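You operate a simulated robot arm through the tools that you are given. There is no shell and no other tool. Be economical: measure what you need, move in short steps, check, and stop when the job is done.

Carry out the task below with a simulated robot arm. There is one attempt and no reset: what you move stays moved.

Task
Open the air valve, switch the rig on and home it.
Fine: air valve before the main switch; stop button out and key on, then reset, then start. It ends homed and standing.

It is judged by the outcome, as a careful person would: the job done as asked, and still so three seconds after it is handed in. It fails if anything else is knocked over, pushed out of place, dropped, spilled or broken.

Robot
A 6-joint arm with a two-finger parallel gripper, fixed in place. Base frame: the origin is at the foot of the arm, x ahead of it, y to its left, z up. Lengths are in mm, angles in rad, forces in N, time in s.
With the tool pointing down near the work surface it reaches from about 260 to 680 mm from the base axis. Its first joint turns from -1.152 to 1.152 rad. Payload 2.9 kg.
The TCP is the grasp point between the finger pads, 30 mm short of the fingertips. In the tool frame z runs along the fingers and y along their closing line. Largest opening 110 mm; finger width 20, thickness 10; the body of the gripper, 48 by 112 mm, starts 55 mm behind the TCP.
Orientation is told as [roll, pitch, yaw] about the base's x, y, z axes, in that order, counted from this pose: with the fingers straight down and closing along the base's y, the tool's x points along the base's -x, its y along +y and its z along -z.

Tools
- The arm moves only by the tool jog_arm. Its argument "increments" is a list of rows, each a list of 3 entries, a list of its own where there are three numbers: the shift along the base's x, y, z in units of 500 mm (1.0 is 500 mm), then the turn, a rotation vector about the base's x, y, z in units of 60 degrees (1.0 is 60 degrees), then the gripper command, from -1 (shut) to 1 (fully open), values between in proportion. In form: [[[tx, ty, tz], [wx, wy, wz], fingers], ...]. A call has 1 to 8 rows; each row is the pose to reach, as a shift and turn from the pose commanded when the call began. A call with a number of a shift or a turn outside -1 to 1 is refused whole. A row lasts 0.2 s, in which the tool goes at most 50 mm and 0.15 rad; a call with a longer step from one row to the next is refused whole, and so is a gripper value outside its range. A pose out of reach is approached as far as the arm can. The call stops where the force on the tool passes 90 N (or 10 N more than at its start, if that is more) or the arm is blocked; 0.2 s more then pass. The fingers move at their own pace (about 108 mm/s each) and stop on an object; they squeeze with about 20 N. The grip force told is the motor's: it shows also when the fingers shut on nothing. Time passes only in rows, and 0.2 s behind the last, so rows that repeat a pose let the fingers close. It gives the time, the measured TCP pose, the force on the tool (base axes), the opening and the grip force at its end, in the units of the frame above (readings bear some noise).
- Cameras (640 x 400 px; columns grow to the right, rows downward): "scene" is fixed at [75.8, 426.5, 1405]; the picture's right is [-0.81, -0.58, 0.00], its down [-0.22, 0.31, -0.92] and it looks along [0.54, -0.75, -0.38] (base axes); focal length 308 px, centre (320, 200). "wrist" rides on the gripper at [-36, 0, -57] in the tool frame; the picture's right is [0.00, -1.00, 0.00], its down [0.97, 0.00, -0.24] and it looks along [0.24, 0.00, 0.97] (tool axes); focal length 218 px, centre (320, 200).
- get_image(camera): a new picture of that camera. No time passes.
- pixel_to_xyz(camera, pixels): there is no depth. For up to 12 entries [column, row, z] of the newest picture of that camera ("zoom" is the newest enlarged one), the place [x, y] in the base frame at which the ray of that pixel passes the height z, good to about 3 mm. No time passes.
- zoom(camera, box): a new picture of the part [left, top, right, bottom] of that camera's present view, enlarged. No time passes.
- close_job(): hands the job in; it is judged then, once.

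Work in short steps. Measure before you move; look again where a grasp or a placing could have gone wrong, and mend it. You have 80 turns and 38 pictures in all, those below and enlarged ones among them. Open the gripper and draw the arm clear of the work before you hand the job in, unless the task says otherwise; then end with one line.

The tools are called after ">>>" by a JSON object that holds its "fn" and its "kwargs". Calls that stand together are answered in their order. jog_arm: Moves the arm, as the interface text tells. Its arguments: {"type":"object","properties":{"increments":{"type":"array","items":{"type":"array"}}},"required":["increments"]} The other tools are called the same way: get_image (camera) takes a picture; pixel_to_xyz (camera, pixels) gives the place at which the rays of pixels pass given heights; zoom (camera, box) takes an enlarged picture of a part of a camera's view; close_job () hands the job in.

At the start:

```text
t: 0.0
eef_pos: [313.8, 51.0, 1329.0]
ee_rot: [0.0, -0.001, 0.0]
ft_force: [0.3, -0.3, 0.2]
grip_width: 110.1
grip_force: 0.1
```

scene: 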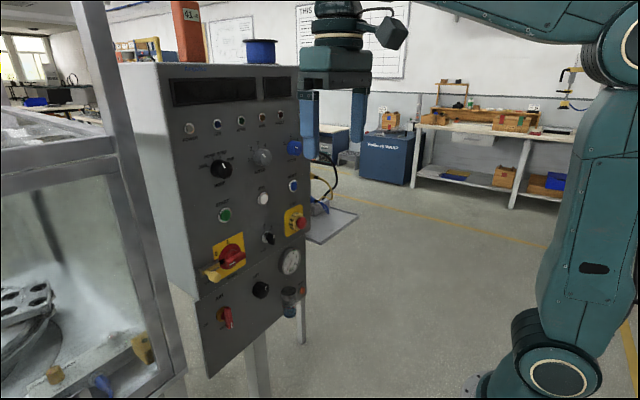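
wrist: 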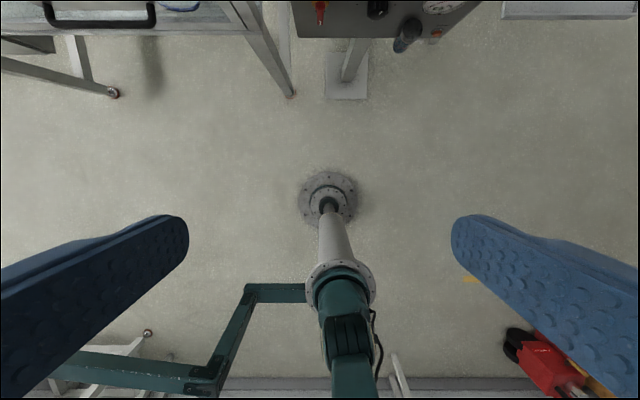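

The scene picture shows a control panel at columns 120-310. I zoom in on it to read the labels.

>>> {"fn": "zoom", "kwargs": {"camera": "scene", "box": [150, 60, 320, 220]}}

>>> {"fn": "zoom", "kwargs": {"camera": "scene", "box": [170, 170, 340, 340]}}

```text
2.50 times, centred on (235, 140) of scene
```

zoom: 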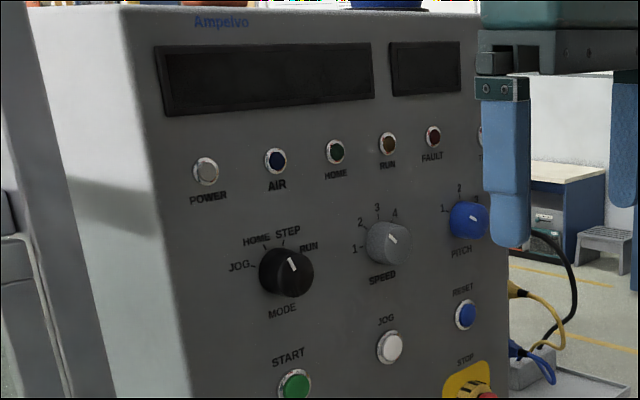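

```text
2.35 times, centred on (255, 255) of scene
```

zoom: 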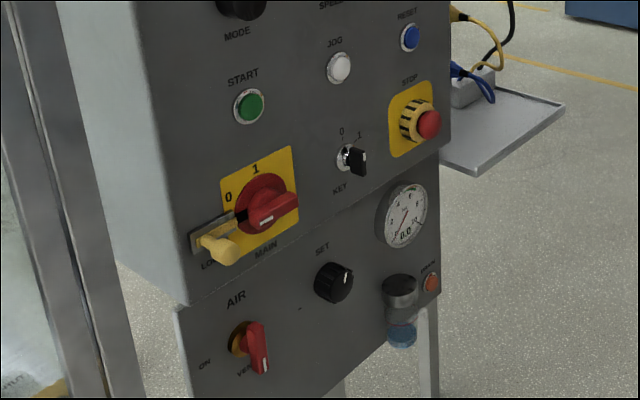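

I take the panel's bottom corners from both cameras to locate the panel plane: scene (208,378) and (306,283), wrist (290,38).

>>> {"fn": "pixel_to_xyz", "kwargs": {"camera": "scene", "pixels": [[208, 377, 800], [208, 377, 850], [208, 377, 900], [208, 377, 950], [306, 283, 850], [306, 283, 900], [306, 283, 950], [306, 283, 1000]]}}

>>> {"fn": "pixel_to_xyz", "kwargs": {"camera": "wrist", "pixels": [[290, 38, 800], [290, 38, 850], [290, 38, 900], [290, 38, 950], [405, 35, 900], [405, 35, 950], [405, 35, 1000]]}}

```text
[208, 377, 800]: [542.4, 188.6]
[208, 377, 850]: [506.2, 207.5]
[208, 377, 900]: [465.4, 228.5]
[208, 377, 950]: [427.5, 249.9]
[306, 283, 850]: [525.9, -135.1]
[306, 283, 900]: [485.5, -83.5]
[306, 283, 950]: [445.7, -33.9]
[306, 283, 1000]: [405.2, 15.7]
```

```text
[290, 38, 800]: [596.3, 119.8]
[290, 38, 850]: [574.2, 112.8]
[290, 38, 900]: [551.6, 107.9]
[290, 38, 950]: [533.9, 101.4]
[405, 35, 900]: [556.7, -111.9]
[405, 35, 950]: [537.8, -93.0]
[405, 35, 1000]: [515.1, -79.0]
```

Intersecting both rays, the panel's bottom is at about x≈665, z≈640. I turn the tool to point at the panel (pitch -90°) while lowering, in two calls.

>>> {"fn": "jog_arm", "kwargs": {"increments": [[[0, -0.01, -0.03], [0, -0.125, 0], 1], [[0, -0.02, -0.06], [0, -0.25, 0], 1], [[0, -0.03, -0.09], [0, -0.375, 0], 1], [[0, -0.04, -0.12], [0, -0.5, 0], 1], [[0, -0.05, -0.15], [0, -0.625, 0], 1], [[0, -0.06, -0.18], [0, -0.75, 0], 1]]}}

>>> {"fn": "jog_arm", "kwargs": {"increments": [[[0, -0.01, -0.03], [0, -0.125, 0], 1], [[0, -0.02, -0.06], [0, -0.25, 0], 1], [[0, -0.03, -0.09], [0, -0.375, 0], 1], [[0, -0.04, -0.12], [0, -0.5, 0], 1], [[0, -0.05, -0.15], [0, -0.625, 0], 1], [[0, -0.06, -0.18], [0, -0.75, 0], 1]]}}

>>> {"fn": "get_image", "kwargs": {"camera": "wrist"}}

```text
t: 1.4
eef_pos: [313.7, 20.4, 1239.3]
ee_rot: [0.0, -0.786, 0.0]
ft_force: [0.4, 0.7, 0.3]
grip_width: 109.7
grip_force: 0.1
out of reach, approached as far as the arm can: row 2
```

```text
t: 2.8
eef_pos: [394.3, -12.7, 1230.4]
ee_rot: [-1.193, -1.571, 1.194]
ft_force: [0.2, -0.6, -0.2]
grip_width: 109.8
grip_force: 0.0
out of reach, approached as far as the arm can: row 3, 4, 5, 6
```

```text
33 pictures are left
```

wrist: 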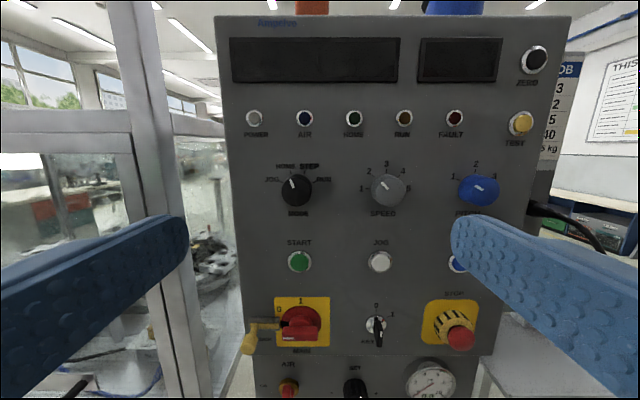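

Triangulating gives a vertical panel face at x≈645–652 (POWER y 75, z 1303; START y 19, z 1091). I lower the arm to see the bottom part.

>>> {"fn": "jog_arm", "kwargs": {"increments": [[[0.02, 0, -0.08], [0, 0, 0], 1], [[0.04, 0, -0.16], [0, 0, 0], 1], [[0.06, 0, -0.24], [0, 0, 0], 1], [[0.06, 0, -0.32], [0, 0, 0], 1], [[0.06, 0, -0.4], [0, 0, 0], 1]]}}

>>> {"fn": "get_image", "kwargs": {"camera": "wrist"}}

```text
t: 4.0
eef_pos: [455.2, -7.6, 1103.1]
ee_rot: [0.071, -1.567, -0.077]
ft_force: [-0.2, -0.8, -0.3]
grip_width: 110.2
grip_force: 0.0
out of reach, approached as far as the arm can: row 1, 2, 3, 4, 5
```

```text
32 pictures are left
```

wrist: 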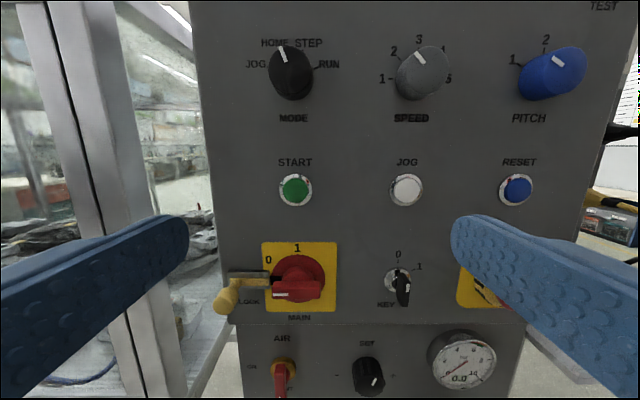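

MODE seems to point at HOME already; MAIN at 0 with a lock slide. I zoom on these, then move forward a bit to get back inside reach.

>>> {"fn": "zoom", "kwargs": {"camera": "wrist", "box": [200, 230, 440, 400]}}

>>> {"fn": "zoom", "kwargs": {"camera": "wrist", "box": [230, 20, 610, 210]}}

>>> {"fn": "jog_arm", "kwargs": {"increments": [[[0.08, 0, 0], [0, 0, 0], 1], [[0.16, 0, 0], [0, 0, 0], 1], [[0.2, 0, 0], [0, 0, 0], 1]]}}

```text
2.35 times, centred on (320, 315) of wrist
```

zoom: 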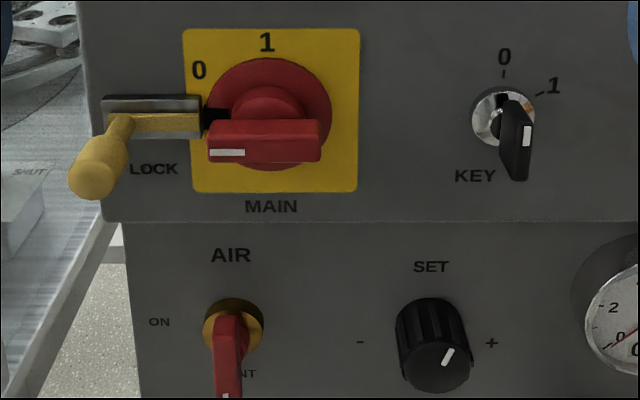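

```text
1.68 times, centred on (420, 115) of wrist
```

zoom: 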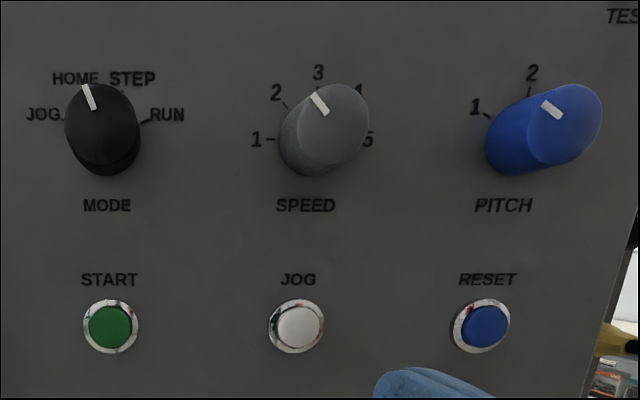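

```text
t: 4.8
eef_pos: [555.7, -8.4, 1103.6]
ee_rot: [0.825, -1.571, -0.825]
ft_force: [-0.5, -0.6, 0.2]
grip_width: 109.9
grip_force: 0.0
```

The commanded pose is the clamped one, so moves stay consistent. I back off and go lower to view the air valve, lock and stop button.

>>> {"fn": "jog_arm", "kwargs": {"increments": [[[-0.04, 0, -0.08], [0, 0, 0], 1], [[-0.08, 0, -0.16], [0, 0, 0], 1], [[-0.12, 0, -0.24], [0, 0, 0], 1], [[-0.14, 0, -0.3], [0, 0, 0], 1], [[-0.14, 0, -0.3], [0, 0, 0], 1]]}}

>>> {"fn": "get_image", "kwargs": {"camera": "wrist"}}

```text
t: 6.0
eef_pos: [484.0, -6.3, 952.0]
ee_rot: [2.56, -1.571, -2.561]
ft_force: [-0.6, 0.7, 0.2]
grip_width: 109.9
grip_force: 0.0
out of reach, approached as far as the arm can: row 2
```

```text
29 pictures are left
```

wrist: 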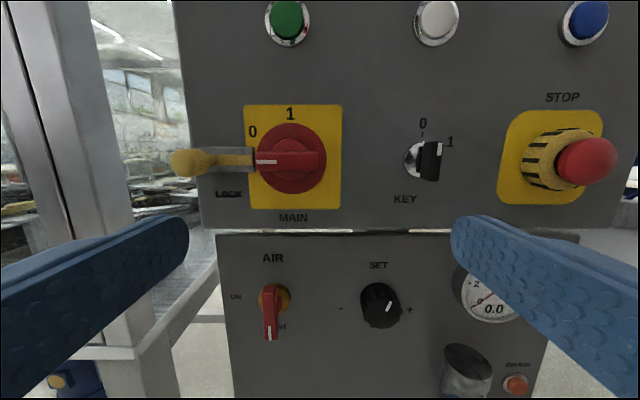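

I zoom on the main switch with its lock, and on the key and stop button.

>>> {"fn": "zoom", "kwargs": {"camera": "wrist", "box": [160, 90, 360, 215]}}

>>> {"fn": "zoom", "kwargs": {"camera": "wrist", "box": [385, 85, 625, 225]}}

```text
3.20 times, centred on (260, 152) of wrist
```

zoom: 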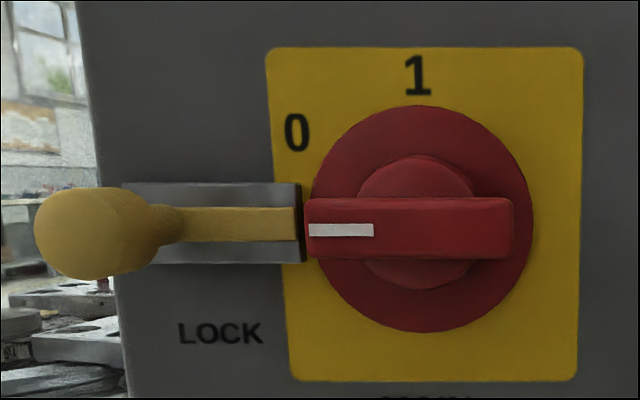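

```text
2.67 times, centred on (505, 155) of wrist
```

zoom: 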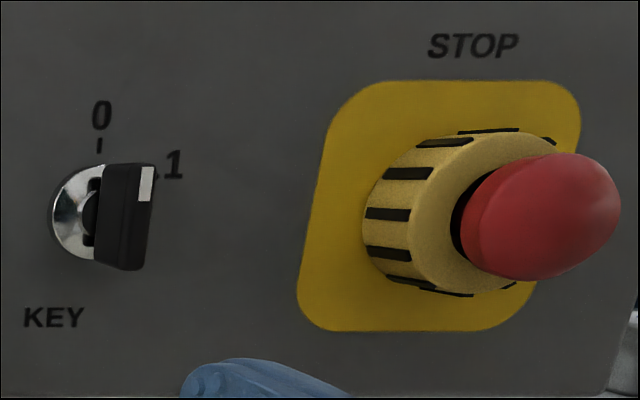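

The lock slide holds MAIN at 0 (its knob is about (604,96,975)); the air lever pivot is about (675,53,795), pointing to VENT. I move to face the air lever at close range.

>>> {"fn": "jog_arm", "kwargs": {"increments": [[[0, 0.03, -0.075], [0, 0, 0], 1], [[0, 0.06, -0.15], [0, 0, 0], 1], [[0, 0.09, -0.225], [0, 0, 0], 1], [[0.02, 0.118, -0.294], [0, 0, 0], 1], [[0.08, 0.118, -0.294], [0, 0, 0], 1], [[0.08, 0.118, -0.294], [0, 0, 0], 1]]}}

>>> {"fn": "get_image", "kwargs": {"camera": "wrist"}}

```text
t: 7.4
eef_pos: [522.5, 48.9, 809.9]
ee_rot: [2.341, -1.572, -2.341]
ft_force: [-0.5, -0.2, 0.1]
grip_width: 109.9
grip_force: 0.1
```

```text
26 pictures are left
```

wrist: 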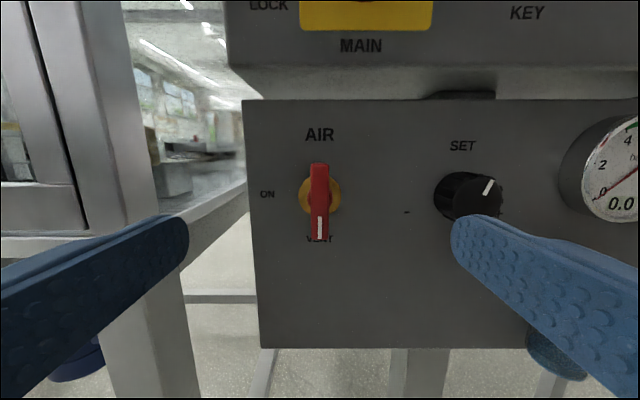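

The air handle is centred at y≈49, z≈799, its front at x≈640 and about 16 mm wide. I advance with open fingers to overlap it by 20 mm, then close.

>>> {"fn": "jog_arm", "kwargs": {"increments": [[[0.05, 0, -0.011], [0, 0, 0], 0.0], [[0.1, 0, -0.022], [0, 0, 0], 0.0], [[0.15, 0, -0.022], [0, 0, 0], 0.0], [[0.215, 0, -0.022], [0, 0, 0], 0.0], [[0.215, 0, -0.022], [0, 0, 0], -1], [[0.215, 0, -0.022], [0, 0, 0], -1], [[0.215, 0, -0.022], [0, 0, 0], -1]]}}

>>> {"fn": "get_image", "kwargs": {"camera": "wrist"}}

```text
t: 9.0
eef_pos: [612.2, 51.0, 781.3]
ee_rot: [-0.156, -1.552, 0.214]
ft_force: [0.9, -41.8, 21.1]
grip_width: 17.8
grip_force: 44.5
out of reach, approached as far as the arm can: row 3, 4, 5
```

```text
25 pictures are left
```

wrist: 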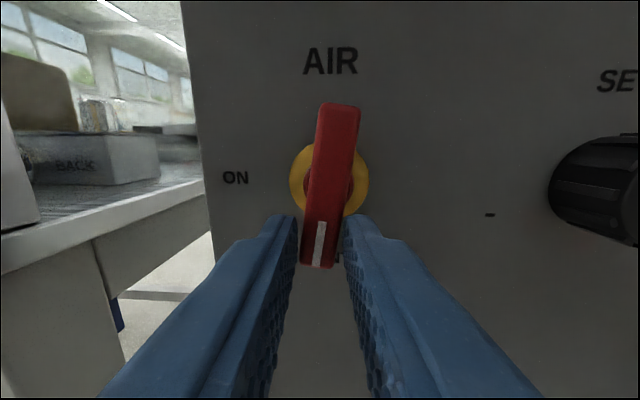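

The reach ended at x≈612, z≈781, yet the fingers hold the lower half of the lever (opening 17.8). I swing it clockwise about its pivot with a matching roll.

>>> {"fn": "jog_arm", "kwargs": {"increments": [[[0, 0.0047, 0.0003], [0.125, 0, 0], -1], [[0, 0.0093, 0.0012], [0.25, 0, 0], -1], [[0, 0.0138, 0.0027], [0.375, 0, 0], -1], [[0, 0.018, 0.0048], [0.5, 0, 0], -1], [[0, 0.0219, 0.0074], [0.625, 0, 0], -1], [[0, 0.0255, 0.0105], [0.75, 0, 0], -1], [[0, 0.0286, 0.0141], [0.875, 0, 0], -1], [[0, 0.0312, 0.018], [1.0, 0, 0], -1]]}}

>>> {"fn": "get_image", "kwargs": {"camera": "wrist"}}

```text
t: 10.3
eef_pos: [622.7, 32.7, 837.5]
ee_rot: [1.574, -0.964, -1.53]
ft_force: [2.0, -10.9, 4.6]
grip_width: 0.0
grip_force: 37.6
out of reach, approached as far as the arm can: row 1, 2, 3, 4, 5, 6
stopped in row 6: the force on the tool passed its limit (the readings are from after the stop); the commanded pose is now the measured one
```

```text
24 pictures are left
```

wrist: 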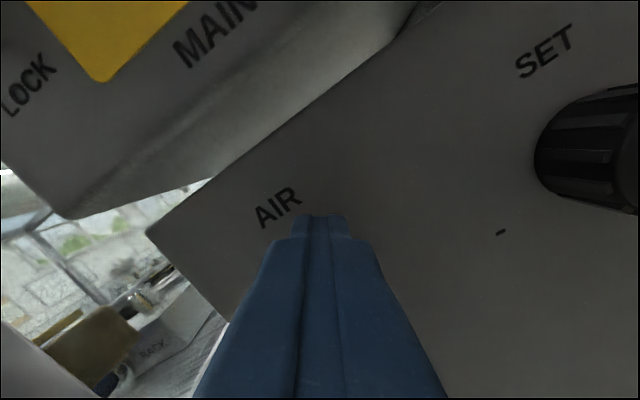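

The fingers slipped off as the pose went out of reach. I withdraw straight back and look at the scene.

>>> {"fn": "jog_arm", "kwargs": {"increments": [[[-0.06, 0, 0], [0, 0, 0], -1], [[-0.14, 0, 0], [0, 0, 0], -1], [[-0.2, 0, 0], [0, 0, 0], -1]]}}

>>> {"fn": "get_image", "kwargs": {"camera": "scene"}}

>>> {"fn": "get_image", "kwargs": {"camera": "wrist"}}

```text
t: 11.1
eef_pos: [519.9, 37.9, 833.8]
ee_rot: [1.564, -0.964, -1.513]
ft_force: [-0.4, 0.2, -0.3]
grip_width: 0.0
grip_force: 38.2
```

```text
23 pictures are left
```

scene: 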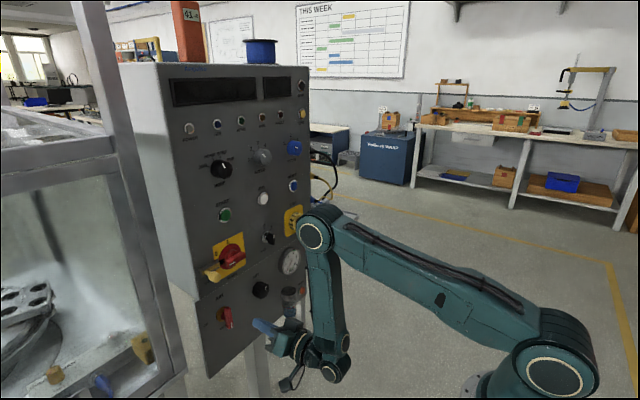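

```text
22 pictures are left
```

wrist: 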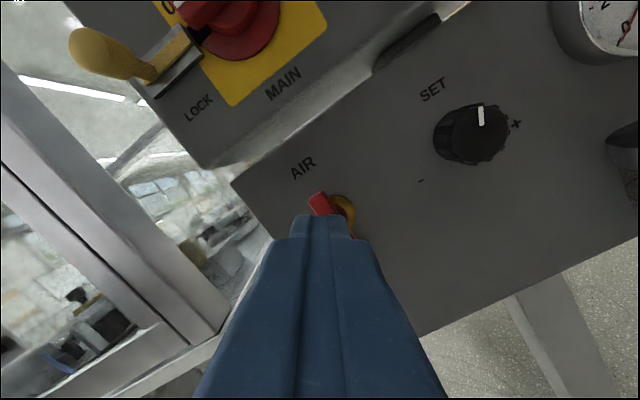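

The tool is rolled 35°. I check the lever's state in the scene picture, and undo the roll while lowering back to z≈805 at x≈520.

>>> {"fn": "jog_arm", "kwargs": {"increments": [[[0, 0.005, 0], [-0.12, 0, 0], 0], [[0, 0.01, 0], [-0.24, 0, 0], 0], [[0, 0.015, -0.02], [-0.36, 0, 0], 0], [[0, 0.022, -0.04], [-0.48, 0, 0], 0], [[0, 0.022, -0.05], [-0.585, 0, 0], 0], [[0, 0.022, -0.05], [-0.585, 0, 0], 0]]}}

>>> {"fn": "get_image", "kwargs": {"camera": "wrist"}}

```text
t: 12.5
eef_pos: [520.4, 45.4, 811.2]
ee_rot: [-0.168, -1.54, 0.207]
ft_force: [0.0, -0.7, 0.8]
grip_width: 54.8
grip_force: 0.1
```

```text
21 pictures are left
```

wrist: 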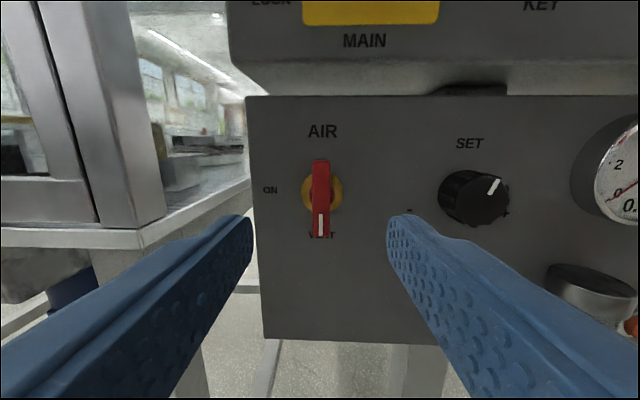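

The lever is still at VENT (points down). I probe forward in small steps to find where reach ends.

>>> {"fn": "jog_arm", "kwargs": {"increments": [[[0.05, 0.005, -0.012], [0, 0, 0], 0], [[0.08, 0.008, -0.024], [0, 0, 0], 0], [[0.1, 0.008, -0.024], [0, 0, 0], 0], [[0.12, 0.008, -0.024], [0, 0, 0], 0], [[0.14, 0.008, -0.024], [0, 0, 0], 0], [[0.16, 0.008, -0.024], [0, 0, 0], 0]]}}

```text
t: 13.9
eef_pos: [601.7, 50.7, 798.3]
ee_rot: [-0.141, -1.542, 0.184]
ft_force: [-0.9, 0.5, 0.3]
grip_width: 55.4
grip_force: 0.1
```

x=602 at z=798 is fine. I continue to x≈630 in small steps.

>>> {"fn": "jog_arm", "kwargs": {"increments": [[[0.015, 0, 0], [0, 0, 0], 0], [[0.03, 0, 0], [0, 0, 0], 0], [[0.045, 0, 0], [0, 0, 0], 0], [[0.055, 0, 0], [0, 0, 0], 0]]}}

>>> {"fn": "get_image", "kwargs": {"camera": "wrist"}}

```text
t: 14.9
eef_pos: [610.3, 65.5, 764.7]
ee_rot: [0.134, -1.493, -0.028]
ft_force: [1.2, -3.5, -0.5]
grip_width: 55.1
grip_force: 0.0
out of reach, approached as far as the arm can: row 1, 2, 3, 4
```

```text
20 pictures are left
```

wrist: 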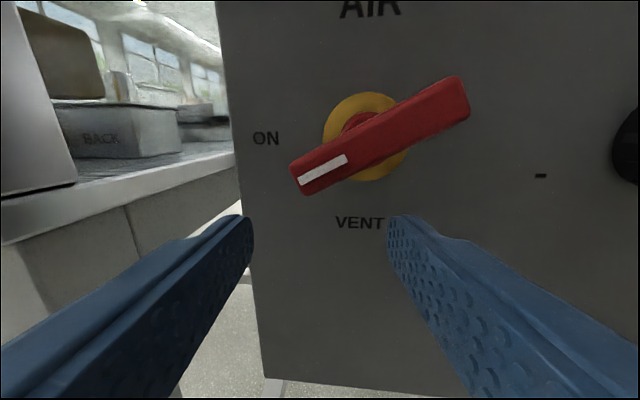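

That probe's right finger has swung the lever about 65° toward ON. The left end is near y≈78, z≈785, just above the fingers; I close them and nudge upward to finish the turn.

>>> {"fn": "jog_arm", "kwargs": {"increments": [[[0, 0.006, -0.006], [0, 0, 0], -1], [[0, 0.016, -0.006], [0, 0, 0], -1], [[0, 0.016, -0.006], [0, 0, 0], -1], [[0, 0.016, 0.006], [0, 0, 0], -1], [[0, 0.016, 0.018], [0, 0, 0], -1], [[0, 0.016, 0.028], [0, 0, 0], -1], [[0, 0.016, 0.034], [0, 0, 0], -1]]}}

>>> {"fn": "get_image", "kwargs": {"camera": "wrist"}}

```text
t: 15.9
eef_pos: [622.1, 63.6, 783.1]
ee_rot: [0.272, -1.504, -0.221]
ft_force: [1.3, 5.7, -6.9]
grip_width: 0.0
grip_force: 20.4
out of reach, approached as far as the arm can: row 1, 2
stopped in row 4: the force on the tool passed its limit (the readings are from after the stop); the commanded pose is now the measured one
```

```text
19 pictures are left
```

wrist: 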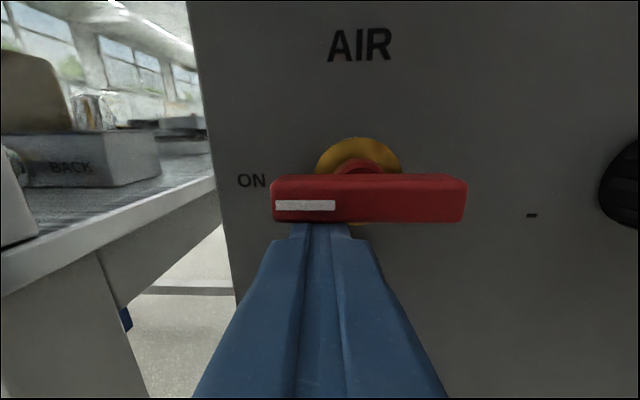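

The lever lies horizontal at ON. I withdraw down-and-back and look at the gauge and the panel.

>>> {"fn": "jog_arm", "kwargs": {"increments": [[[-0.04, 0, -0.008], [0, 0, 0], -1], [[-0.12, 0, -0.008], [0, 0, 0], -1], [[-0.2, 0, -0.008], [0, 0, 0], -1], [[-0.23, 0, 0.05], [0, 0, 0], -1], [[-0.23, 0, 0.14], [0, 0, 0], -1], [[-0.23, -0.06, 0.23], [0, 0, 0], -1], [[-0.23, -0.1, 0.3], [0, 0, 0], -1]]}}

>>> {"fn": "get_image", "kwargs": {"camera": "wrist"}}

```text
refused: row 6 steps farther than a row can; nothing moved
```

```text
18 pictures are left
```

wrist: 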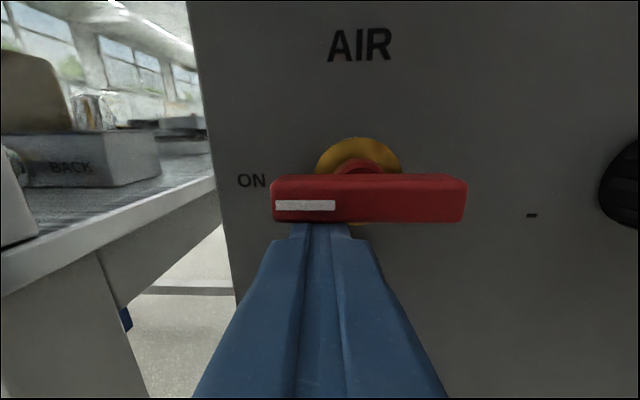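

One step was too long; I repeat the withdrawal with shorter steps, also correcting the small tilt (tool points (0.997, 0.05, -0.06)).

>>> {"fn": "jog_arm", "kwargs": {"increments": [[[-0.04, 0, -0.006], [0, 0, 0], -1], [[-0.12, 0, -0.006], [0, 0, 0], -1], [[-0.2, 0, 0.0], [0, -0.03, -0.025], -1], [[-0.23, 0, 0.05], [-0.014, -0.061, -0.05], -1], [[-0.24, -0.02, 0.12], [-0.014, -0.061, -0.05], -1], [[-0.25, -0.05, 0.19], [-0.014, -0.061, -0.05], -1], [[-0.25, -0.09, 0.25], [-0.014, -0.061, -0.05], -1]]}}

>>> {"fn": "get_image", "kwargs": {"camera": "wrist"}}

```text
t: 17.5
eef_pos: [539.3, 23.0, 895.3]
ee_rot: [-0.041, -1.436, 0.135]
ft_force: [-0.5, 1.2, -1.3]
grip_width: 0.2
grip_force: 20.1
out of reach, approached as far as the arm can: row 2, 3, 4, 5, 6, 7
```

```text
17 pictures are left
```

wrist: 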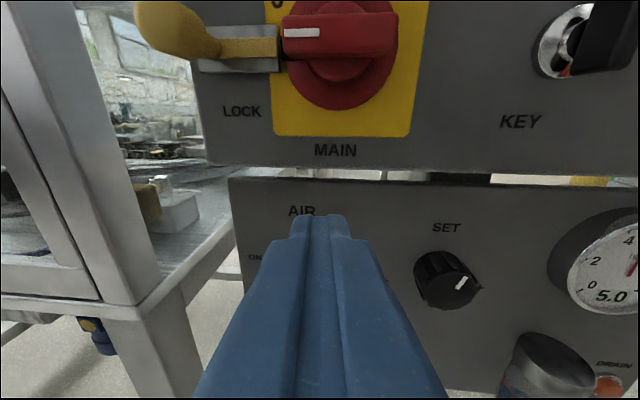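

Air is on: the gauge reads 5.0. Next I go in front of the gap between the lock knob and MAIN (y≈69, z≈975), straightening the tool.

>>> {"fn": "jog_arm", "kwargs": {"increments": [[[0.0, 0.025, 0.04], [0.004, -0.03, -0.02], -1], [[0.0, 0.05, 0.08], [0.008, -0.06, -0.04], -1], [[0.006, 0.075, 0.12], [0.012, -0.09, -0.06], -1], [[0.012, 0.092, 0.16], [0.017, -0.128, -0.088], -1], [[0.012, 0.092, 0.16], [0.017, -0.128, -0.088], -1]]}}

>>> {"fn": "get_image", "kwargs": {"camera": "wrist"}}

```text
t: 18.7
eef_pos: [502.8, 64.9, 986.9]
ee_rot: [2.945, -1.433, -3.042]
ft_force: [0.4, -0.1, -0.3]
grip_width: 0.1
grip_force: 20.3
out of reach, approached as far as the arm can: row 1
```

```text
16 pictures are left
```

wrist: 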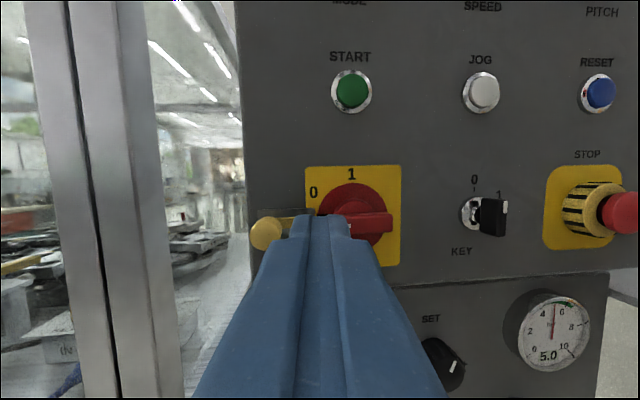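

The gauge still shows 5.0; the tool is tilted slightly (pitch/yaw ~0.13/0.1), so I straighten it and advance into the gap with the fingertips to x≈607.

>>> {"fn": "jog_arm", "kwargs": {"increments": [[[0.02, 0.004, -0.01], [0, 0.065, 0.046], -1], [[0.05, 0.008, -0.024], [0, 0.129, 0.093], -1], [[0.09, 0.008, -0.024], [0, 0.129, 0.093], -1], [[0.12, 0.008, -0.024], [0, 0.129, 0.093], -1], [[0.148, 0.008, -0.024], [0, 0.129, 0.093], -1], [[0.148, 0.008, -0.024], [0, 0.129, 0.093], -1]]}}

>>> {"fn": "get_image", "kwargs": {"camera": "wrist"}}

```text
t: 20.1
eef_pos: [557.8, 64.0, 969.3]
ee_rot: [1.7, -1.551, -1.699]
ft_force: [1.3, 0.0, -0.6]
grip_width: 0.0
grip_force: 20.2
out of reach, approached as far as the arm can: row 4, 5, 6
```

```text
15 pictures are left
```

wrist: 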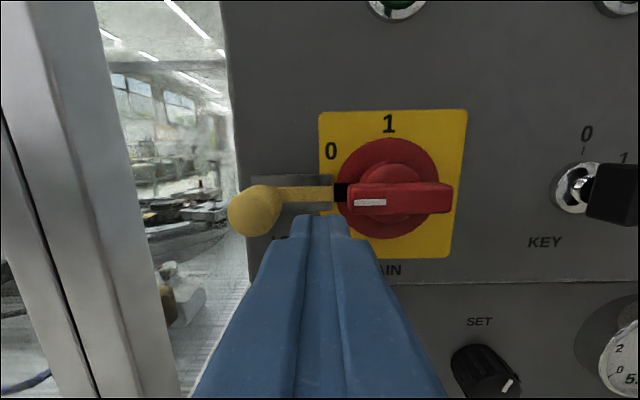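

Advance ended at x≈558 (tips at 588), just below-right of the yellow knob (255,210). I try again to get forward to x≈577 and z≈975.

>>> {"fn": "jog_arm", "kwargs": {"increments": [[[0.008, 0.004, 0.004], [0, 0, 0], -1], [[0.016, 0.008, 0.008], [0, 0, 0], -1], [[0.028, 0.01, 0.012], [0, 0, 0], -1], [[0.04, 0.01, 0.012], [0, 0, 0], -1], [[0.04, 0.01, 0.012], [0, 0, 0], -1]]}}

```text
t: 21.3
eef_pos: [558.6, 66.2, 966.1]
ee_rot: [1.683, -1.551, -1.682]
ft_force: [0.6, 0.3, -0.1]
grip_width: 0.0
grip_force: 19.8
out of reach, approached as far as the arm can: row 1, 2, 3, 4, 5
```

The arm can't go further forward with a level tool here; tool-down poses reach farther, so I pitch the tool 30° downward and see if it can advance.

>>> {"fn": "jog_arm", "kwargs": {"increments": [[[-0.01, 0, 0.01], [0, 0.125, 0], -1], [[-0.01, 0, 0.02], [0, 0.25, 0], -1], [[-0.01, 0, 0.035], [0, 0.375, 0], -1], [[-0.01, 0, 0.045], [0, 0.5, 0], -1], [[0.01, 0, 0.045], [0, 0.5, 0], -1], [[0.03, 0, 0.045], [0, 0.5, 0], -1]]}}

>>> {"fn": "get_image", "kwargs": {"camera": "scene"}}

```text
t: 22.7
eef_pos: [430.7, 37.1, 895.3]
ee_rot: [0.044, -1.129, -0.047]
ft_force: [0.0, -1.0, -1.2]
grip_width: 0.2
grip_force: 19.3
out of reach, approached as far as the arm can: row 1, 2, 3, 4, 5, 6
```

```text
14 pictures are left
```

scene: 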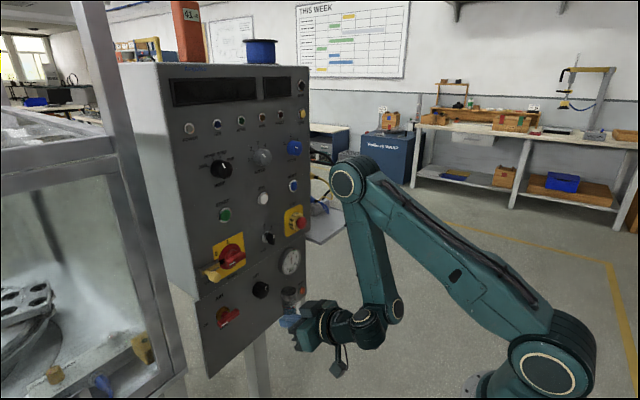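

The pose came out folded back (x=431, z=895), so I probe how the arm moves from here: up and forward at the present 25° downward pitch.

>>> {"fn": "jog_arm", "kwargs": {"increments": [[[0.02, 0, 0.05], [0, 0, 0], -1], [[0.04, 0, 0.1], [0, 0, 0], -1], [[0.06, 0, 0.15], [0, 0, 0], -1], [[0.08, 0, 0.2], [0, 0, 0], -1], [[0.1, 0, 0.25], [0, 0, 0], -1], [[0.12, 0, 0.3], [0, 0, 0], -1]]}}

```text
t: 24.1
eef_pos: [431.4, 36.6, 896.7]
ee_rot: [0.045, -1.129, -0.048]
ft_force: [0.0, 0.2, -0.9]
grip_width: 0.1
grip_force: 19.4
out of reach, approached as far as the arm can: row 1, 2, 3, 4, 5, 6
```

It is stuck in this fold; I pitch the tool back up to level, which came from a free configuration.

>>> {"fn": "jog_arm", "kwargs": {"increments": [[[0, 0, 0], [0, -0.1, 0], -1], [[0, 0, 0], [0, -0.2, 0], -1], [[0, 0, 0], [0, -0.3, 0], -1], [[0, 0, 0], [0, -0.42, 0], -1], [[0.05, 0, 0.02], [0, -0.42, 0], -1], [[0.1, 0, 0.04], [0, -0.42, 0], -1], [[0.15, 0, 0.06], [0, -0.42, 0], -1]]}}

```text
t: 25.7
eef_pos: [503.3, 39.9, 929.7]
ee_rot: [1.488, -1.55, -1.486]
ft_force: [-0.1, 0.5, 0.2]
grip_width: 0.0
grip_force: 20.3
out of reach, approached as far as the arm can: row 1, 4
```

Level pose is free again, so this wrist branch has a limit against pitching down/forward. The earlier pose (555,-8,1103) was in a better branch; I retrace the path back up to it.

>>> {"fn": "jog_arm", "kwargs": {"increments": [[[0.0, -0.045, 0.03], [0, 0, 0], -1], [[0.0, -0.09, 0.08], [0, 0, 0], -1], [[0.02, -0.096, 0.16], [0, 0, 0], -1], [[0.05, -0.096, 0.25], [0, 0, 0], -1], [[0.08, -0.096, 0.3], [0, 0, 0], -1], [[0.1, -0.096, 0.346], [0, 0, 0], -1], [[0.1, -0.096, 0.346], [0, 0, 0], -1]]}}

```text
t: 27.3
eef_pos: [555.9, -8.3, 1104.2]
ee_rot: [1.478, -1.55, -1.478]
ft_force: [-0.7, -0.3, -0.4]
grip_width: 0.0
grip_force: 20.7
out of reach, approached as far as the arm can: row 4
```

The branch switched back. Now I pitch 21° down here and descend to z≈985 while staying in this branch.

>>> {"fn": "jog_arm", "kwargs": {"increments": [[[0, 0, 0], [0, 0.12, 0], -1], [[0, 0, 0], [0, 0.24, 0], -1], [[0, 0.01, -0.03], [0, 0.35, 0], -1], [[0, 0.03, -0.08], [0, 0.35, 0], -1], [[0, 0.06, -0.13], [0, 0.35, 0], -1], [[0, 0.1, -0.18], [0, 0.35, 0], -1], [[0, 0.15, -0.23], [0, 0.35, 0], -1]]}}

```text
t: 28.9
eef_pos: [550.3, 67.6, 989.3]
ee_rot: [0.056, -1.203, -0.057]
ft_force: [0.9, 0.3, 0.1]
grip_width: 0.0
grip_force: 19.9
```

No reach trouble in this branch. The tip is at about (578,68,979); I advance 30 mm into the gap and push the lock knob left (+y).

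>>> {"fn": "jog_arm", "kwargs": {"increments": [[[0.03, 0, -0.003], [0, 0, 0], -1], [[0.06, 0, -0.006], [0, 0, 0], -1], [[0.06, 0.02, -0.006], [0, 0, 0], -1], [[0.06, 0.035, -0.006], [0, 0, 0], -1], [[0.06, 0.05, -0.006], [0, 0, 0], -1], [[0.06, 0.065, -0.006], [0, 0, 0], -1], [[0.06, 0.08, -0.006], [0, 0, 0], -1]]}}

>>> {"fn": "get_image", "kwargs": {"camera": "wrist"}}

```text
t: 30.5
eef_pos: [583.6, 83.5, 986.0]
ee_rot: [-0.027, -1.196, -0.019]
ft_force: [-16.5, -81.5, 5.0]
grip_width: 0.0
grip_force: 19.7
```

```text
13 pictures are left
```

wrist: 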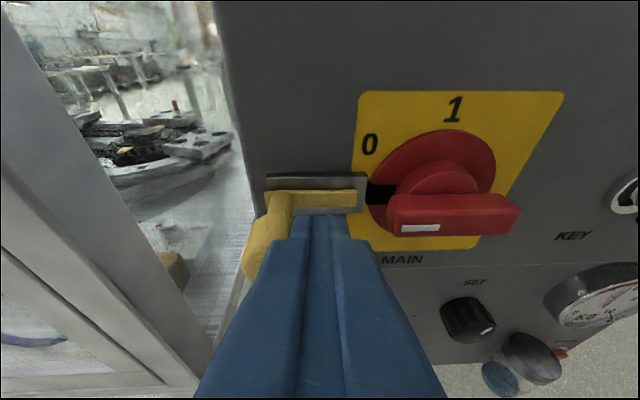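

The push meets 81 N at y≈83 and the yellow bar has shifted a little left in its guide (bar end 357 vs guide end 366). I back off to the right and zoom to see whether it stays and is free.

>>> {"fn": "jog_arm", "kwargs": {"increments": [[[0, -0.05, 0], [0, 0, 0], -1], [[0, -0.08, 0], [0, 0, 0], -1], [[-0.06, -0.08, 0], [0, 0, 0], -1], [[-0.12, -0.08, 0.04], [0, 0, 0], -1]]}}

>>> {"fn": "zoom", "kwargs": {"camera": "wrist", "box": [200, 110, 440, 260]}}

```text
t: 31.5
eef_pos: [525.1, 65.4, 1009.1]
ee_rot: [0.057, -1.206, -0.055]
ft_force: [0.2, -0.3, 0.2]
grip_width: 0.0
grip_force: 20.3
```

```text
2.67 times, centred on (320, 185) of wrist
```

zoom: 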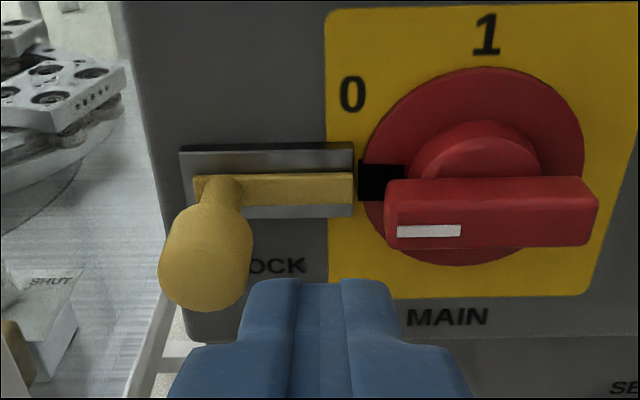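

The bolt's end sits flush with its guide, out of the black notch in the red disc, so the lock is already open. MAIN (centre y≈21.5, z≈976) is free; I place the closed fingers below its left end.

>>> {"fn": "jog_arm", "kwargs": {"increments": [[[0.0, -0.02, -0.06], [0, 0, 0], -1], [[0.02, -0.042, -0.098], [0, 0, 0], -1], [[0.08, -0.042, -0.098], [0, 0, 0], -1], [[0.12, -0.042, -0.098], [0, 0, 0], -1], [[0.158, -0.042, -0.098], [0, 0, 0], -1], [[0.158, -0.042, -0.098], [0, 0, 0], -1]]}}

>>> {"fn": "get_image", "kwargs": {"camera": "wrist"}}

```text
t: 32.9
eef_pos: [603.4, 45.0, 958.8]
ee_rot: [0.055, -1.201, -0.056]
ft_force: [0.3, 0.1, 0.1]
grip_width: 0.1
grip_force: 19.6
```

```text
11 pictures are left
```

wrist: 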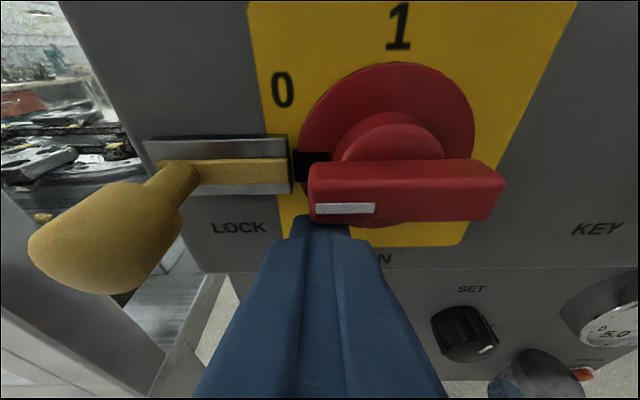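

The fingertips are just under MAIN's left end at (320,225). I push it along the arc up and over toward 1.

>>> {"fn": "jog_arm", "kwargs": {"increments": [[[0, 0.007, 0.02], [0, 0, 0], -1], [[0, 0.011, 0.036], [0, 0, 0], -1], [[0, 0.011, 0.051], [0, 0, 0], -1], [[0, 0.007, 0.066], [0, 0, 0], -1], [[0, 0, 0.079], [0, 0, 0], -1], [[0, -0.011, 0.09], [0, 0, 0], -1], [[0, -0.019, 0.094], [0, 0, 0], -1]]}}

>>> {"fn": "get_image", "kwargs": {"camera": "wrist"}}

```text
t: 34.5
eef_pos: [602.5, 38.2, 1004.9]
ee_rot: [0.06, -1.201, -0.057]
ft_force: [-11.6, 11.6, 0.5]
grip_width: 0.0
grip_force: 20.1
```

```text
10 pictures are left
```

wrist: 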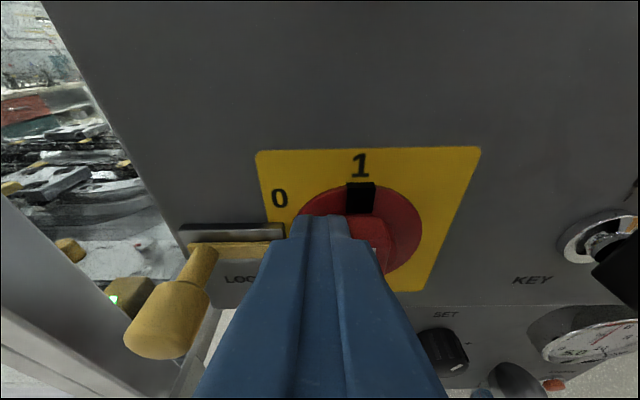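

MAIN's notch is at 12 o'clock: it's at 1. I withdraw, and look at the key and stop button.

>>> {"fn": "jog_arm", "kwargs": {"increments": [[[-0.06, 0.006, 0.0], [0, 0, 0], -1], [[-0.14, 0.006, 0.02], [0, 0, 0], -1], [[-0.18, -0.06, 0.05], [0, 0, 0], 0], [[-0.18, -0.14, 0.07], [0, 0, 0], 0], [[-0.18, -0.22, 0.07], [0, 0, 0], 0], [[-0.18, -0.28, 0.07], [0, 0, 0], 0]]}}

>>> {"fn": "get_image", "kwargs": {"camera": "wrist"}}

```text
t: 35.9
eef_pos: [510.0, -105.7, 1039.0]
ee_rot: [0.055, -1.203, -0.053]
ft_force: [0.2, 0.0, 0.2]
grip_width: 54.9
grip_force: 0.0
```

```text
9 pictures are left
```

wrist: 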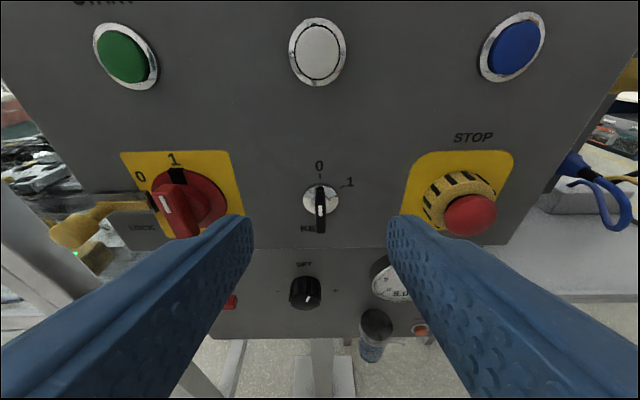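

The key bow is near (605–635, -103, 976), vertical at 0; the stop head's front is at (614,-233,976). I grip the key: move to TCP (606,-103,978), open 55, then close.

>>> {"fn": "jog_arm", "kwargs": {"increments": [[[0.03, 0.005, -0.06], [0, 0, 0], 0], [[0.06, 0.005, -0.122], [0, 0, 0], 0], [[0.11, 0.005, -0.122], [0, 0, 0], 0], [[0.15, 0.005, -0.122], [0, 0, 0], 0], [[0.192, 0.005, -0.122], [0, 0, 0], 0], [[0.192, 0.005, -0.122], [0, 0, 0], -1], [[0.192, 0.005, -0.122], [0, 0, 0], -1]]}}

>>> {"fn": "get_image", "kwargs": {"camera": "wrist"}}

```text
t: 37.5
eef_pos: [608.0, -104.4, 978.9]
ee_rot: [0.044, -1.203, -0.052]
ft_force: [3.8, -22.5, -1.7]
grip_width: 23.4
grip_force: 45.0
```

```text
8 pictures are left
```

wrist: 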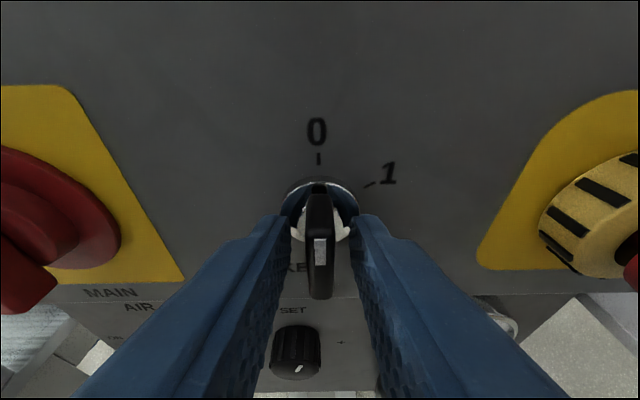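

The opening of 23 mm means the tips hold the chrome barrel, not the blade. I open, retract 14 mm and close again on the bow only.

>>> {"fn": "jog_arm", "kwargs": {"increments": [[[0, 0, 0], [0, 0, 0], -0.3], [[-0.014, 0, 0], [0, 0, 0], -0.3], [[-0.028, 0.001, 0], [0, 0, 0], -0.3], [[-0.028, 0.001, 0], [0, 0, 0], -1], [[-0.028, 0.001, 0], [0, 0, 0], -1]]}}

```text
t: 38.7
eef_pos: [593.2, -105.5, 979.8]
ee_rot: [0.045, -1.201, -0.052]
ft_force: [3.3, -23.7, -3.2]
grip_width: 8.5
grip_force: 45.2
```

Opening 8.5 mm: the blade is held. I ease y by -4 mm to relieve side force and roll clockwise about 48°.

>>> {"fn": "jog_arm", "kwargs": {"increments": [[[0, -0.004, 0], [0.1, 0, 0], -1], [[0, -0.008, 0], [0.22, 0, 0], -1], [[0, -0.008, 0], [0.34, 0, 0], -1], [[0, -0.008, 0], [0.46, 0, 0], -1], [[0, -0.008, 0], [0.58, 0, 0], -1], [[0, -0.008, 0], [0.7, 0, 0], -1], [[0, -0.008, 0], [0.82, 0, 0], -1], [[0, -0.008, 0], [0.86, 0, 0], -1]]}}

```text
t: 40.5
eef_pos: [594.2, -108.4, 977.4]
ee_rot: [1.302, -0.599, -1.129]
ft_force: [4.2, -24.4, 0.7]
grip_width: 9.1
grip_force: 45.0
```

The roll completed while still holding the blade. I open, retract, roll back and look.

>>> {"fn": "jog_arm", "kwargs": {"increments": [[[0, 0, 0], [0, 0, 0], 0], [[0, 0, 0], [0, 0, 0], 0], [[-0.08, 0, 0], [0, 0, 0], 0], [[-0.16, 0, 0.02], [-0.12, 0, 0], 0], [[-0.17, -0.02, 0.04], [-0.26, 0, 0], 0], [[-0.17, -0.05, 0.06], [-0.4, 0, 0], 0], [[-0.17, -0.08, 0.08], [-0.54, 0, 0], 0], [[-0.17, -0.12, 0.1], [-0.68, 0, 0], 0]]}}

>>> {"fn": "jog_arm", "kwargs": {"increments": [[[0, -0.03, 0], [-0.1, 0, 0], 0], [[0, -0.05, 0], [-0.18, 0, 0], 0], [[0, -0.05, 0], [-0.18, 0, 0], 0]]}}

>>> {"fn": "get_image", "kwargs": {"camera": "wrist"}}

```text
t: 42.3
eef_pos: [508.9, -164.3, 1028.2]
ee_rot: [0.527, -1.15, -0.492]
ft_force: [0.5, 0.1, -1.1]
grip_width: 55.2
grip_force: 0.1
```

```text
t: 43.1
eef_pos: [509.6, -189.1, 1027.2]
ee_rot: [0.049, -1.202, -0.05]
ft_force: [0.3, 0.0, 0.0]
grip_width: 55.0
grip_force: 0.0
```

```text
7 pictures are left
```

wrist: 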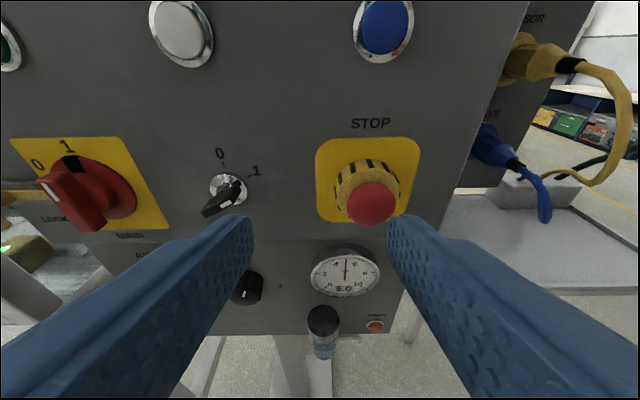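

The key now points to 1. Next I take the red stop head at (614,-232,977): open 75, tips to x≈628, then close.

>>> {"fn": "jog_arm", "kwargs": {"increments": [[[0.0, -0.045, -0.045], [0, 0, 0], 0.36], [[0.02, -0.087, -0.084], [0, 0, 0], 0.36], [[0.08, -0.087, -0.084], [0, 0, 0], 0.36], [[0.13, -0.087, -0.084], [0, 0, 0], 0.36], [[0.18, -0.087, -0.084], [0, 0, 0], 0.36], [[0.18, -0.087, -0.084], [0, 0, 0], -1], [[0.18, -0.087, -0.084], [0, 0, 0], -1]]}}

>>> {"fn": "get_image", "kwargs": {"camera": "wrist"}}

```text
t: 44.7
eef_pos: [599.6, -230.5, 987.7]
ee_rot: [0.054, -1.203, -0.057]
ft_force: [1.1, -3.1, -1.0]
grip_width: 53.7
grip_force: 44.3
```

```text
6 pictures are left
```

wrist: 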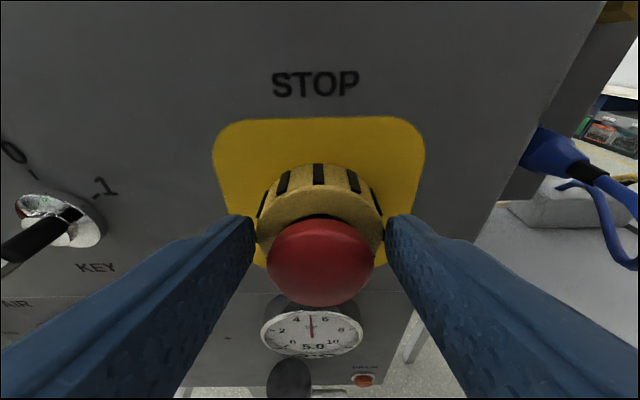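

53.7 mm means the tips hold the striped collar. I open slightly, retract 9 mm and close on the red head alone.

>>> {"fn": "jog_arm", "kwargs": {"increments": [[[0, 0, 0], [0, 0, 0], 0.2], [[-0.01, -0.002, -0.002], [0, 0, 0], 0.2], [[-0.018, -0.002, -0.004], [0, 0, 0], 0.2], [[-0.018, -0.002, -0.004], [0, 0, 0], -1], [[-0.018, -0.002, -0.004], [0, 0, 0], -1]]}}

```text
t: 45.9
eef_pos: [589.5, -230.9, 985.7]
ee_rot: [0.061, -1.199, -0.06]
ft_force: [-1.2, 16.6, 0.8]
grip_width: 37.3
grip_force: 45.2
```

37.3 mm: the red head is gripped. I twist it clockwise about 45° with a tiny pull.

>>> {"fn": "jog_arm", "kwargs": {"increments": [[[0, 0, 0], [0.12, 0, 0], -1], [[0, 0, 0], [0.24, 0, 0], -1], [[0, 0, 0], [0.36, 0, 0], -1], [[-0.002, 0, 0], [0.48, 0, 0], -1], [[-0.004, 0, 0], [0.6, 0, 0], -1], [[-0.006, 0, 0], [0.72, 0, 0], -1], [[-0.008, 0, 0], [0.84, 0, 0], -1]]}}

```text
t: 47.5
eef_pos: [585.3, -238.7, 982.3]
ee_rot: [1.283, -0.616, -1.121]
ft_force: [0.3, -18.0, -13.8]
grip_width: 37.6
grip_force: 45.3
```

Still held at 37.6 after a 48° twist. I release, retract, roll back to the earlier viewpoint and compare the head's position.

>>> {"fn": "jog_arm", "kwargs": {"increments": [[[0, 0, 0], [0, 0, 0], 0.3], [[0, 0, 0], [0, 0, 0], 0.3], [[-0.07, 0, 0], [0, 0, 0], 0.3], [[-0.15, 0.01, 0.02], [-0.12, 0, 0], 0.3], [[-0.151, 0.04, 0.04], [-0.26, 0, 0], 0.3], [[-0.151, 0.07, 0.06], [-0.4, 0, 0], 0.3], [[-0.151, 0.099, 0.08], [-0.54, 0, 0], 0.3], [[-0.151, 0.099, 0.09], [-0.68, 0, 0], 0.3]]}}

>>> {"fn": "jog_arm", "kwargs": {"increments": [[[0, 0, 0], [-0.1, 0, 0], 0.3], [[0, 0, 0], [-0.16, 0, 0], 0.3], [[0, 0, 0], [-0.16, 0, 0], 0.3]]}}

>>> {"fn": "get_image", "kwargs": {"camera": "wrist"}}

```text
t: 49.3
eef_pos: [509.0, -182.3, 1028.1]
ee_rot: [0.479, -1.16, -0.451]
ft_force: [-0.5, -0.1, -0.7]
grip_width: 71.7
grip_force: 0.1
```

```text
t: 50.1
eef_pos: [509.2, -184.3, 1029.0]
ee_rot: [0.05, -1.203, -0.053]
ft_force: [-0.8, 0.2, 0.0]
grip_width: 71.4
grip_force: 0.1
```

```text
5 pictures are left
```

wrist: 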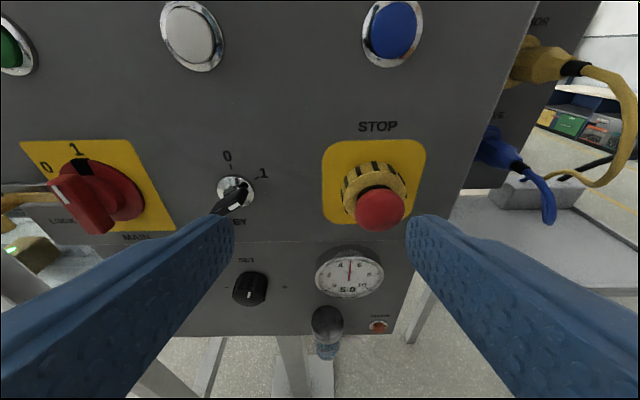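

The red head has moved out by about 5 mm relative to its plate (row shift +4 px), so the stop is released; key at 1. Now I close the fingers, level the tool and line up with RESET (-232, 1092).

>>> {"fn": "jog_arm", "kwargs": {"increments": [[[0, -0.02, 0.04], [0, -0.1, 0], -1], [[0, -0.05, 0.08], [0, -0.2, 0], -1], [[0.02, -0.08, 0.12], [0, -0.3, 0], -1], [[0.06, -0.095, 0.126], [0, -0.351, 0], -1], [[0.1, -0.095, 0.126], [0, -0.351, 0], -1], [[0.14, -0.095, 0.126], [0, -0.351, 0], -1], [[0.14, -0.095, 0.126], [0, -0.351, 0], -1]]}}

```text
t: 51.7
eef_pos: [580.0, -233.8, 1091.1]
ee_rot: [1.562, -1.549, -1.56]
ft_force: [0.3, -0.2, 0.5]
grip_width: 0.1
grip_force: 20.9
```

The tip is at x≈610, in line with RESET. I press in small steps until the force rises.

>>> {"fn": "jog_arm", "kwargs": {"increments": [[[0.03, 0.002, 0.002], [0, 0, 0], -1], [[0.05, 0.002, 0.002], [0, 0, 0], -1], [[0.06, 0.002, 0.002], [0, 0, 0], -1], [[0.068, 0.002, 0.002], [0, 0, 0], -1], [[0.076, 0.002, 0.002], [0, 0, 0], -1], [[0.076, 0.002, 0.002], [0, 0, 0], -1]]}}

```text
t: 53.1
eef_pos: [615.2, -232.4, 1093.4]
ee_rot: [1.497, -1.549, -1.493]
ft_force: [-71.8, 14.9, 4.3]
grip_width: 0.0
grip_force: 19.5
```

72 N with the tip at x≈645: the button is bottomed. I withdraw and check the lamps with the scene camera.

>>> {"fn": "jog_arm", "kwargs": {"increments": [[[-0.05, 0, 0], [0, 0, 0], -1], [[-0.1, 0, 0], [0, 0, 0], -1], [[-0.1, 0, 0], [0, 0, 0], -1]]}}

>>> {"fn": "zoom", "kwargs": {"camera": "scene", "box": [150, 60, 330, 220]}}

```text
t: 53.9
eef_pos: [567.0, -232.5, 1094.0]
ee_rot: [1.584, -1.552, -1.581]
ft_force: [0.4, -0.7, 0.2]
grip_width: 0.0
grip_force: 19.8
```

```text
2.50 times, centred on (240, 140) of scene
```

zoom: 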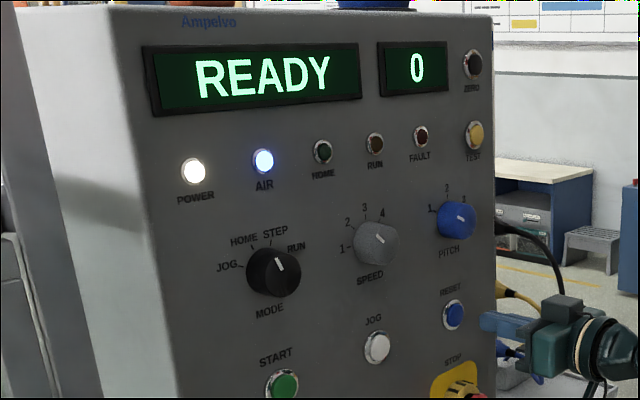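

Display: READY; POWER and AIR lit, FAULT dark. MODE is at HOME, so I move across to START (y≈21.5, z≈1091).

>>> {"fn": "jog_arm", "kwargs": {"increments": [[[0, 0.09, -0.003], [0, 0, 0], -1], [[0, 0.18, -0.005], [0, 0, 0], -1], [[0, 0.27, -0.005], [0, 0, 0], -1], [[0, 0.36, -0.005], [0, 0, 0], -1], [[0, 0.45, -0.005], [0, 0, 0], -1], [[0, 0.508, -0.005], [0, 0, 0], -1], [[0, 0.508, -0.005], [0, 0, 0], -1]]}}

>>> {"fn": "get_image", "kwargs": {"camera": "wrist"}}

```text
t: 55.5
eef_pos: [568.3, 23.4, 1091.4]
ee_rot: [1.575, -1.551, -1.571]
ft_force: [-0.2, -0.9, 0.0]
grip_width: 0.1
grip_force: 20.4
```

```text
3 pictures are left
```

wrist: 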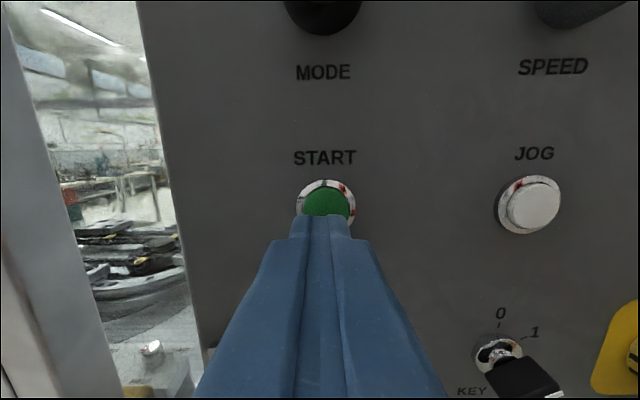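

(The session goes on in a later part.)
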